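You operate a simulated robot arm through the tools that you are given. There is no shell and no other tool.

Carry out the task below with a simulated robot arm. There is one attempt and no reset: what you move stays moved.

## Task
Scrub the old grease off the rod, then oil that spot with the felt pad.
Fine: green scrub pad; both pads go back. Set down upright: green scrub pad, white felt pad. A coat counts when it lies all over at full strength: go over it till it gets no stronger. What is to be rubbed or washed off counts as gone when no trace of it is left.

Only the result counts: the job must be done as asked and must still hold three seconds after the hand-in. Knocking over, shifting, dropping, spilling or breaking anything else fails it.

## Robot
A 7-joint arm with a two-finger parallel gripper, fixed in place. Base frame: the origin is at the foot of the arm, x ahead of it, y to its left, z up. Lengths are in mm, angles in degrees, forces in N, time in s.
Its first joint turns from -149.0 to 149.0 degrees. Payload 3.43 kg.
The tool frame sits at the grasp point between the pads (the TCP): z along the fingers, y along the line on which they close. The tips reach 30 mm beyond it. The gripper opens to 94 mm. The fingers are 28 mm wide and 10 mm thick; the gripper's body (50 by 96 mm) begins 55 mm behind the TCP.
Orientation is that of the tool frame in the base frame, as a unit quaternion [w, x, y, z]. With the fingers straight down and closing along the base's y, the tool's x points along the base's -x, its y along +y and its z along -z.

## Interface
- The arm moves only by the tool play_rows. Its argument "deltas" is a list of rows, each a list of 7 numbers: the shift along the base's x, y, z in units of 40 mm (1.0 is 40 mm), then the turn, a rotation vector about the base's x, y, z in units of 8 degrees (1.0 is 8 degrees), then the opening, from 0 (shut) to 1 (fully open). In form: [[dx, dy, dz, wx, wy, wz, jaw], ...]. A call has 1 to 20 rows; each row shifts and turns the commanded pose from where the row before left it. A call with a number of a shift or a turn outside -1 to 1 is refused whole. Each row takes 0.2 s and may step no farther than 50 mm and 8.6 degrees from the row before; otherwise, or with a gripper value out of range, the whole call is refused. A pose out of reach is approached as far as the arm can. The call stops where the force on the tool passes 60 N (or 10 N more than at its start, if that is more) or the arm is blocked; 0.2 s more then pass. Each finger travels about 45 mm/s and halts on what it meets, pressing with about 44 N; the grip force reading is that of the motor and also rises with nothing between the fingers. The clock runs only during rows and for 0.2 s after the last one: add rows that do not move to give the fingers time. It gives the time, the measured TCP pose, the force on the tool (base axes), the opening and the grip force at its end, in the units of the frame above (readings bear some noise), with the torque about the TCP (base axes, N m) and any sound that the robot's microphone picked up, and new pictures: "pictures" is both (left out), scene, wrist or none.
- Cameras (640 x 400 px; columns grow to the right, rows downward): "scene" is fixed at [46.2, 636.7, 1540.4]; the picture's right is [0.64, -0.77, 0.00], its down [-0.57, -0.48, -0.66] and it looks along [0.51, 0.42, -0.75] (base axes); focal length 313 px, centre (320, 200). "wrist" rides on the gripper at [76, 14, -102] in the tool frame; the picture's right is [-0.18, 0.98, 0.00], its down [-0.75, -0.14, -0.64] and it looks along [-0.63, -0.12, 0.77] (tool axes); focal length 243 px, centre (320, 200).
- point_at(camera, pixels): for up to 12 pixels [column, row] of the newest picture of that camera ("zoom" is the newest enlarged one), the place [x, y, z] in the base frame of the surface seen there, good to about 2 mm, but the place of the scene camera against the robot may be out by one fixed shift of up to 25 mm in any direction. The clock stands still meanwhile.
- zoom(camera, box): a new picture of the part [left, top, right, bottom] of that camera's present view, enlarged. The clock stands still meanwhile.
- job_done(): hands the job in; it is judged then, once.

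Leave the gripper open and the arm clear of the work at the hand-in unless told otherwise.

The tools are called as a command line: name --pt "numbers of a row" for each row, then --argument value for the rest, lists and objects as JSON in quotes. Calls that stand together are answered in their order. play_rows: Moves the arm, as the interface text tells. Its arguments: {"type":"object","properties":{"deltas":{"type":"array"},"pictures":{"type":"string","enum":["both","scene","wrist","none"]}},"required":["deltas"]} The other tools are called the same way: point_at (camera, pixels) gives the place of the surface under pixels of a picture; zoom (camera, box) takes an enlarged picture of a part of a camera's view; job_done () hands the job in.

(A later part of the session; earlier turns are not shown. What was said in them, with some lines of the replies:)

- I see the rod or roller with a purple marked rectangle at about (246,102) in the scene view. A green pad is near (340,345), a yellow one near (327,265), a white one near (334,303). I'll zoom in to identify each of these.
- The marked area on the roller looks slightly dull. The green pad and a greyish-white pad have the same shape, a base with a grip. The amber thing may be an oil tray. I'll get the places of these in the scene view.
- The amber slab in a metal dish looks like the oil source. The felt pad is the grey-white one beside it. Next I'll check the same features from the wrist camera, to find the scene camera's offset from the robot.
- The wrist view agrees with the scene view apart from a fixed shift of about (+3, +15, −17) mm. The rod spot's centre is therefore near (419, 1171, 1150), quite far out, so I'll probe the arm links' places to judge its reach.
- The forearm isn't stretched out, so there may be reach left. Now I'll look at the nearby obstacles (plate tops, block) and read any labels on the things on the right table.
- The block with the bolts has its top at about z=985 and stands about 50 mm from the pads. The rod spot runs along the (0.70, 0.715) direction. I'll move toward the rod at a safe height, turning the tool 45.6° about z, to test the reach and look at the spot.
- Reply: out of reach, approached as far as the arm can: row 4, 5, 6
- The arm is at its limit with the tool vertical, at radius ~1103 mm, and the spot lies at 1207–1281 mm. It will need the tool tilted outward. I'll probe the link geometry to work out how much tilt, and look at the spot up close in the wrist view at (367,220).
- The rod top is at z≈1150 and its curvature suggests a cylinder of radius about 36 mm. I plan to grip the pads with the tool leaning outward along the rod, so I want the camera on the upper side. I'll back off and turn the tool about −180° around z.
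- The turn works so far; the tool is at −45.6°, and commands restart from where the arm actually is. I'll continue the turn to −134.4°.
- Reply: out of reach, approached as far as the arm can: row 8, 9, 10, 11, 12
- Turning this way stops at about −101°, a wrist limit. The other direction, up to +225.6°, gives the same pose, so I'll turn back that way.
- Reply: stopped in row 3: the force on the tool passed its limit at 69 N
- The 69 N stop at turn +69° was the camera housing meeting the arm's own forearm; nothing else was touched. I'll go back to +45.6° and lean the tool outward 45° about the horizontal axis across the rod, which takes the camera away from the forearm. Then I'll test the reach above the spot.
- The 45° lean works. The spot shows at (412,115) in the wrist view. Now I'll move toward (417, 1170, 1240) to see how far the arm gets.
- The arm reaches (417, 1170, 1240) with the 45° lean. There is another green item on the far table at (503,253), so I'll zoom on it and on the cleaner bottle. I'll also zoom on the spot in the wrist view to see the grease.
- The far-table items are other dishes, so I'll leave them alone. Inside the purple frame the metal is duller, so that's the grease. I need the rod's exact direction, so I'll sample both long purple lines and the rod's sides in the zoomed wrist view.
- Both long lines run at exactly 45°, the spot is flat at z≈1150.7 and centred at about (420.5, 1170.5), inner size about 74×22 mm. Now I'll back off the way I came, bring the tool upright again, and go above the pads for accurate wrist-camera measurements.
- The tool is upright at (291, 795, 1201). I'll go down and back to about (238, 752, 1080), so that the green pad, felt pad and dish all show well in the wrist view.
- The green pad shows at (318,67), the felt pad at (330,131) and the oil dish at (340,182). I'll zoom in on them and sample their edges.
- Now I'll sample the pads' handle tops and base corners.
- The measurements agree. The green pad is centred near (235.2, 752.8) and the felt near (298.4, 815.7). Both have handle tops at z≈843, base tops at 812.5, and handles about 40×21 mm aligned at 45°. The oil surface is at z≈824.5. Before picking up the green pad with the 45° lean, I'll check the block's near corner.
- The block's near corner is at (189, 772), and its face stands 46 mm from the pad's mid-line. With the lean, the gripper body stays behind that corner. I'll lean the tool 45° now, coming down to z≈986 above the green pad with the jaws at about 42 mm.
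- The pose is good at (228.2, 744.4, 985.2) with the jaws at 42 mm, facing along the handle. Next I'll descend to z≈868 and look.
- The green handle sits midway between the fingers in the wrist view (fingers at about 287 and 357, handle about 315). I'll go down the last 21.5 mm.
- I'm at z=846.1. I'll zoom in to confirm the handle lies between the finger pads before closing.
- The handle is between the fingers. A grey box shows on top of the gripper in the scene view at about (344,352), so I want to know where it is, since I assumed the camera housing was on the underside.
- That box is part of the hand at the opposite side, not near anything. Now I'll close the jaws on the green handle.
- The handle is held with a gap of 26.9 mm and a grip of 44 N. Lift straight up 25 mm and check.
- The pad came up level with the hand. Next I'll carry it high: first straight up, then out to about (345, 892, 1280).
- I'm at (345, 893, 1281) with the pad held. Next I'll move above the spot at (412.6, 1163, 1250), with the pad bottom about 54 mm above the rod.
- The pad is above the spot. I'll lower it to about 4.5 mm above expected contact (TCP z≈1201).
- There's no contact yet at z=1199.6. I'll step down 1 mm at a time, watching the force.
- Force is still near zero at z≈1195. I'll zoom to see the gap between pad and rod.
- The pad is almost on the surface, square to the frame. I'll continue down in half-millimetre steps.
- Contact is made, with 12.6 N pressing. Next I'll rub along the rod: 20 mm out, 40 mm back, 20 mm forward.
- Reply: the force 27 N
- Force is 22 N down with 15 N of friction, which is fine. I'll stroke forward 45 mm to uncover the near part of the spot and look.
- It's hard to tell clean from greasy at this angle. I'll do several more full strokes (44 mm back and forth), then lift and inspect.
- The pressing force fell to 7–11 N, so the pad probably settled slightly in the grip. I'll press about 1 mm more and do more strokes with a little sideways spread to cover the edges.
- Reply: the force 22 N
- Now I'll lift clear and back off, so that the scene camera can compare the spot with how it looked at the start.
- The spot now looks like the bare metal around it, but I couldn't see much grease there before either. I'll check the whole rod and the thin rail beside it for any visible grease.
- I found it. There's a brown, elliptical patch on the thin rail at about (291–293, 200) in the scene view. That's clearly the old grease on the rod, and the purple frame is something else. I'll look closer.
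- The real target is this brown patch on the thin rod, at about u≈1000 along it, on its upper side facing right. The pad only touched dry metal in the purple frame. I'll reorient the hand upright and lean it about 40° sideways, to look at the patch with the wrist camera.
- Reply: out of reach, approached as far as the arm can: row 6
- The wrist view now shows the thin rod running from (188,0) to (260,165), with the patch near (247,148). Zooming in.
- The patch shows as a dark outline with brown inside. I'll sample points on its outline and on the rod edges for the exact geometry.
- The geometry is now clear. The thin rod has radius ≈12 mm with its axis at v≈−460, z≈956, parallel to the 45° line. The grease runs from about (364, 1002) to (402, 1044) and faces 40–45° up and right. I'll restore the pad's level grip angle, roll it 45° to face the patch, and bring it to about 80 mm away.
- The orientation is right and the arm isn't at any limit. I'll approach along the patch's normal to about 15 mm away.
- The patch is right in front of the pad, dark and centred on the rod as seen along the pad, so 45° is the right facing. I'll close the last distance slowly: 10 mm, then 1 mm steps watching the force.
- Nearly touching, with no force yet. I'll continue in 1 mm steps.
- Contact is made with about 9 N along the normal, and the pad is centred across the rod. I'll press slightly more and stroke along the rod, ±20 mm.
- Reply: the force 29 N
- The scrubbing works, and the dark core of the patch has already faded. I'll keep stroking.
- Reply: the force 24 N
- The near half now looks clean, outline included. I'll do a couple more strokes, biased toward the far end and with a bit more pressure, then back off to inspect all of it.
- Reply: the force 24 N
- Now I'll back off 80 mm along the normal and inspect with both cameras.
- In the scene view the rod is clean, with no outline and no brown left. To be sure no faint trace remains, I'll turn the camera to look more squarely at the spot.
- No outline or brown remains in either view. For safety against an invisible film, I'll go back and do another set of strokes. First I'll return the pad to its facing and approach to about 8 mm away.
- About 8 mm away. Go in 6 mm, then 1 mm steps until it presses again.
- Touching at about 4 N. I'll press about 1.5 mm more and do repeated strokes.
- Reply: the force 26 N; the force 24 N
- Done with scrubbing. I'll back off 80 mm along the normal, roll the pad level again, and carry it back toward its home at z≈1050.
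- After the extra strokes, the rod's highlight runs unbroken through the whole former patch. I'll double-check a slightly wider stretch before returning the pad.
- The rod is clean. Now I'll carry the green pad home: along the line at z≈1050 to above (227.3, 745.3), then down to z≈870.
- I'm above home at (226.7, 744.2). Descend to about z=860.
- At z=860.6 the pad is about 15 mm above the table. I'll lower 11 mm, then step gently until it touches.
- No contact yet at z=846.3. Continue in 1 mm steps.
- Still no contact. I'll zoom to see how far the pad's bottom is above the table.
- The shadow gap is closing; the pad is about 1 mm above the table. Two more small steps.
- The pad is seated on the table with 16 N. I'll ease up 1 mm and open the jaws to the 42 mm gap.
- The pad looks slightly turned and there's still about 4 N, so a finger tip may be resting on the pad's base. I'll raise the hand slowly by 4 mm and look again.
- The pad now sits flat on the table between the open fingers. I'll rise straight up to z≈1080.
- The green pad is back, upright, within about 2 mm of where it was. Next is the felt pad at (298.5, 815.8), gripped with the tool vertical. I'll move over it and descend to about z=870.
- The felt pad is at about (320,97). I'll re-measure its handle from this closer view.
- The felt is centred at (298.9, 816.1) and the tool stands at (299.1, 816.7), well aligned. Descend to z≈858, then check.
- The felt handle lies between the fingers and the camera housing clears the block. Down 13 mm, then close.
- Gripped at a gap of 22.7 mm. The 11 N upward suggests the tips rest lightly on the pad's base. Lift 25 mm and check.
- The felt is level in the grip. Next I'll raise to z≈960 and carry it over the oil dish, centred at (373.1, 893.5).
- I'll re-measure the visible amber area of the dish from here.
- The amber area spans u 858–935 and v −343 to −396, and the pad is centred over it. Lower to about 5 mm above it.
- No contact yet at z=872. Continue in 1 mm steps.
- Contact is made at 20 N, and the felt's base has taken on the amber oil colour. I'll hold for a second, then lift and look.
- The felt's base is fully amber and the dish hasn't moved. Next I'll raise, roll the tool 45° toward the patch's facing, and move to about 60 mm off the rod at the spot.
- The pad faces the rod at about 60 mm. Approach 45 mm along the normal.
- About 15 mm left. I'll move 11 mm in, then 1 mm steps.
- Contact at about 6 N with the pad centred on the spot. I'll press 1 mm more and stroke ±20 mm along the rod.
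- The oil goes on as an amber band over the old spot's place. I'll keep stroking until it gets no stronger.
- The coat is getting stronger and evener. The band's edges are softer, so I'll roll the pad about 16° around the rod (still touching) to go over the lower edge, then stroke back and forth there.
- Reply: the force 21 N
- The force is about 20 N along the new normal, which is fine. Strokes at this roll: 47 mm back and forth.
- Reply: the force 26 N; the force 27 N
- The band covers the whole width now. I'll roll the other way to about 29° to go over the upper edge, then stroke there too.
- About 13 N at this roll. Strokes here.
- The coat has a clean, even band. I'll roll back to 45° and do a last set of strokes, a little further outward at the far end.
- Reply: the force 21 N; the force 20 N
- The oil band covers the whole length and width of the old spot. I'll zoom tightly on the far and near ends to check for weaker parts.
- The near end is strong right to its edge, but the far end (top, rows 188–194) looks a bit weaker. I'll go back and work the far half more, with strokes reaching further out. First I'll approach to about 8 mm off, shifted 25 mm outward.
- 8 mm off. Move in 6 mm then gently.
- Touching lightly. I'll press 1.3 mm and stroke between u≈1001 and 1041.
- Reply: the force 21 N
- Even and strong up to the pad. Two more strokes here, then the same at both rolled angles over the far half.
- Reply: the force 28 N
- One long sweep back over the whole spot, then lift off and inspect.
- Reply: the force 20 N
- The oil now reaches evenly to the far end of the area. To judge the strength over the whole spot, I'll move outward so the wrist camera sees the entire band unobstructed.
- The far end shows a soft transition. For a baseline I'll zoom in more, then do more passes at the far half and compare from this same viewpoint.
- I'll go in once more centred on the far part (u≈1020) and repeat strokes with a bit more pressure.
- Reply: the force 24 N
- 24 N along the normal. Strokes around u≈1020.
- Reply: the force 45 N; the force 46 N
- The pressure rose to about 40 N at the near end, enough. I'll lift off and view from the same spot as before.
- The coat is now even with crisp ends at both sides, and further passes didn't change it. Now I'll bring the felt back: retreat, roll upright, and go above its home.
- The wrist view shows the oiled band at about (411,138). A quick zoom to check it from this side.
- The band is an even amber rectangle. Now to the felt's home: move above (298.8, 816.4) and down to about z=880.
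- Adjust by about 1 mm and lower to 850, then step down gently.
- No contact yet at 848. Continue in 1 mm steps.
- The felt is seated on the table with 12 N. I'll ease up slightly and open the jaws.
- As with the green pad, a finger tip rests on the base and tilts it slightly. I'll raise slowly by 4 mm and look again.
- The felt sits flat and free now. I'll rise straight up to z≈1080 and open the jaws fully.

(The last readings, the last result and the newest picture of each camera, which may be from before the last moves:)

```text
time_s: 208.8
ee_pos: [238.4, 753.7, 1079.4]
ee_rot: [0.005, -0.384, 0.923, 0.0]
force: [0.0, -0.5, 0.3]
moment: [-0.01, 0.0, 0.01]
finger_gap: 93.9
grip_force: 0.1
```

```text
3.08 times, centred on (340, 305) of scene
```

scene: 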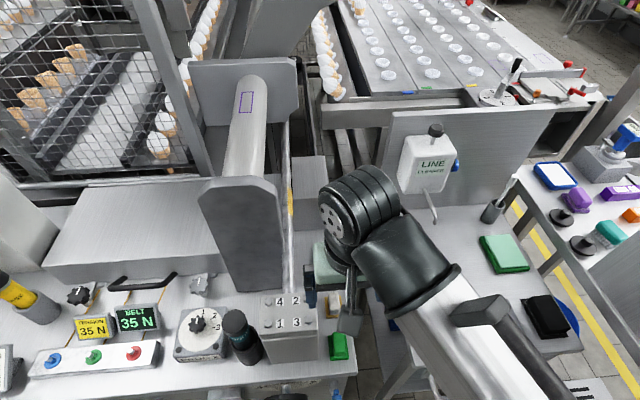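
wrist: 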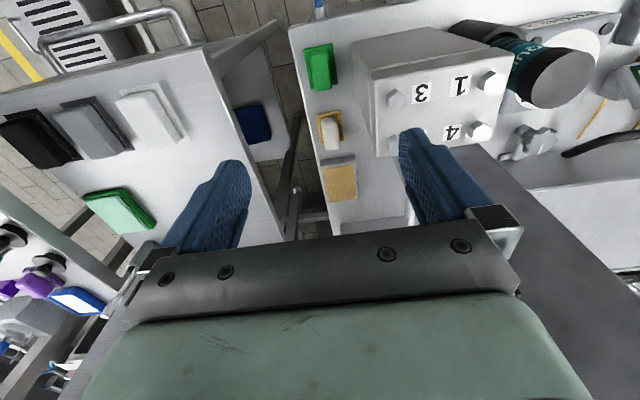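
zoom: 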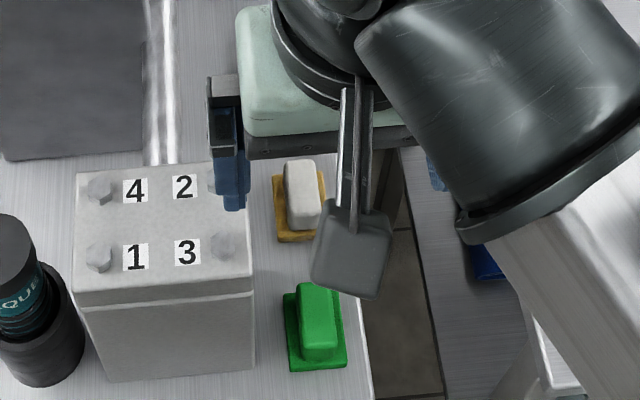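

Both pads stand upright at their places with the dish undisturbed. I'll verify the positions numerically.

point_at --camera "wrist" --pixels '[[305.5, 50.5], [331, 45.5], [335.5, 82.5], [312, 87], [320, 70], [317, 116], [340, 111], [343.5, 139], [322.5, 143], [331, 134], [324, 170], [352, 166]]'

zoom --camera "wrist" --box '[290, 95, 386, 155]'

zoom --camera "scene" --box '[272, 175, 312, 225]'

```text
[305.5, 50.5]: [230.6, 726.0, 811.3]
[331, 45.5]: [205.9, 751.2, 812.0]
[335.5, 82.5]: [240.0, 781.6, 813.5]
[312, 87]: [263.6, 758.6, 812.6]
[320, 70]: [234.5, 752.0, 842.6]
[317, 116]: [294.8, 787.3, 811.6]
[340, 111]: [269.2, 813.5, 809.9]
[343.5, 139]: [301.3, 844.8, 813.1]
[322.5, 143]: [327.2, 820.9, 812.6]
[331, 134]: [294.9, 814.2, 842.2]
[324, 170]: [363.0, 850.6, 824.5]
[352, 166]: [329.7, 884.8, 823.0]
```

```text
6.67 times, centred on (338, 125) of wrist
```

zoom: 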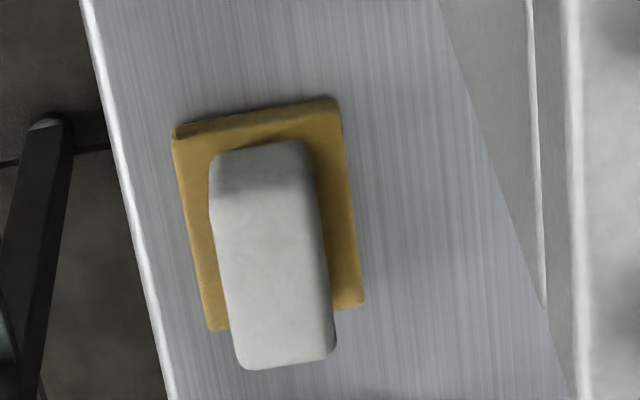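

```text
8.00 times, centred on (292, 200) of scene
```

zoom: 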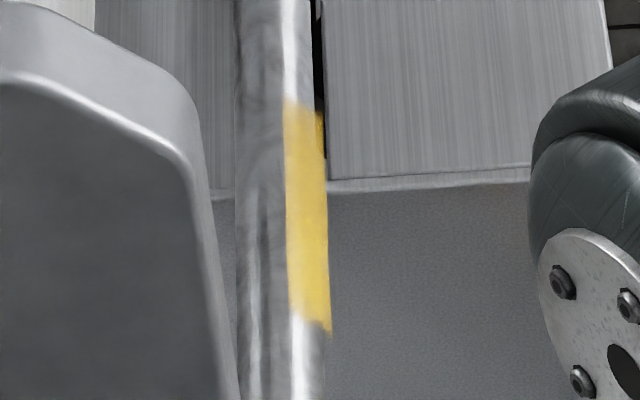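

Both pads are within about 2 mm of their original spots and upright, the dish is where it was, and the spot is clean and evenly oiled. I'll raise the arm clear with the gripper open before handing in.

play_rows --pt "0 0 0.8 0 0 0 1" --pt "0.2 0.2 0.8 0 0 0 1" --pt "0.3 0.3 0.8 0 0 0 1" --pt "0.3 0.3 0.7 0 0 0 1" --pt "0 0 0 0 0 0 1" --pt "0 0 0 0 0 0 1"

zoom --camera "scene" --box '[180, 60, 380, 380]'

```text
time_s: 210.2
ee_pos: [270.4, 787.6, 1198.7]
ee_rot: [0.008, -0.383, 0.924, 0.003]
force: [0.5, 0.4, -0.3]
moment: [0.0, -0.01, 0.02]
finger_gap: 94.0
grip_force: 0.1
out of reach, approached as far as the arm can: row 4
```

scene: 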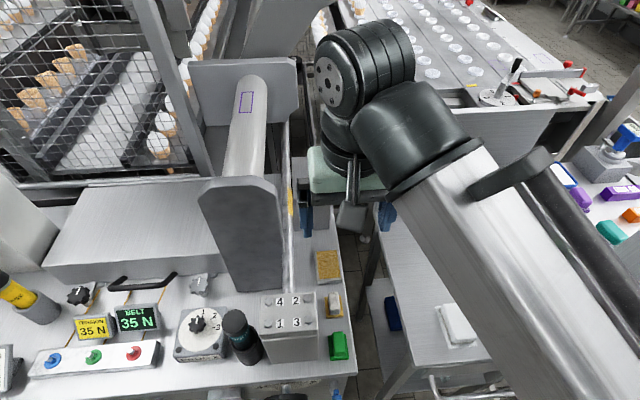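
wrist: 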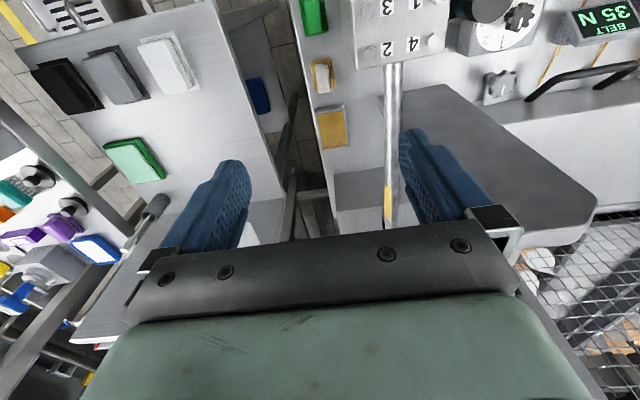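

```text
1.25 times, centred on (280, 220) of scene
```

zoom: 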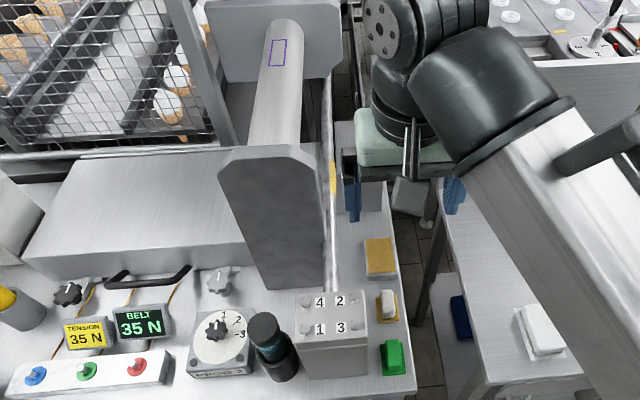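

The rod's spot is scrubbed clean and evenly oiled. Both pads stand upright in their places, nothing else has moved, and the gripper is open with the arm clear. Handing in.

job_done

```text
The job is handed in.
```

The job is handed in. The old grease is scrubbed off the rod, that spot is oiled with the felt pad, and both pads are back.

- **Grease:** the patch was on the upper right side of the thin rail beside the roller. After scrubbing, no outline or brown was left in either camera view.
- **Oil:** the coat covers the whole area where the grease was. I went over it at three angles until more passes made no visible difference.
- **Pads:** the green scrub pad and the white felt pad stand upright, each within about 2 mm of where it started. The felt's base is still oily.
- **Wrong spot first:** I first took the purple frame on the roller for the spot and rubbed it with the dry scrub pad. It looked unchanged afterwards.
- **Arm contact:** early on, the wrist camera housing bumped the arm's own forearm and stopped a move. It was in the air and clear of the work.

The oil dish and the rest of the bench look undisturbed. The gripper is open and the arm is raised clear.
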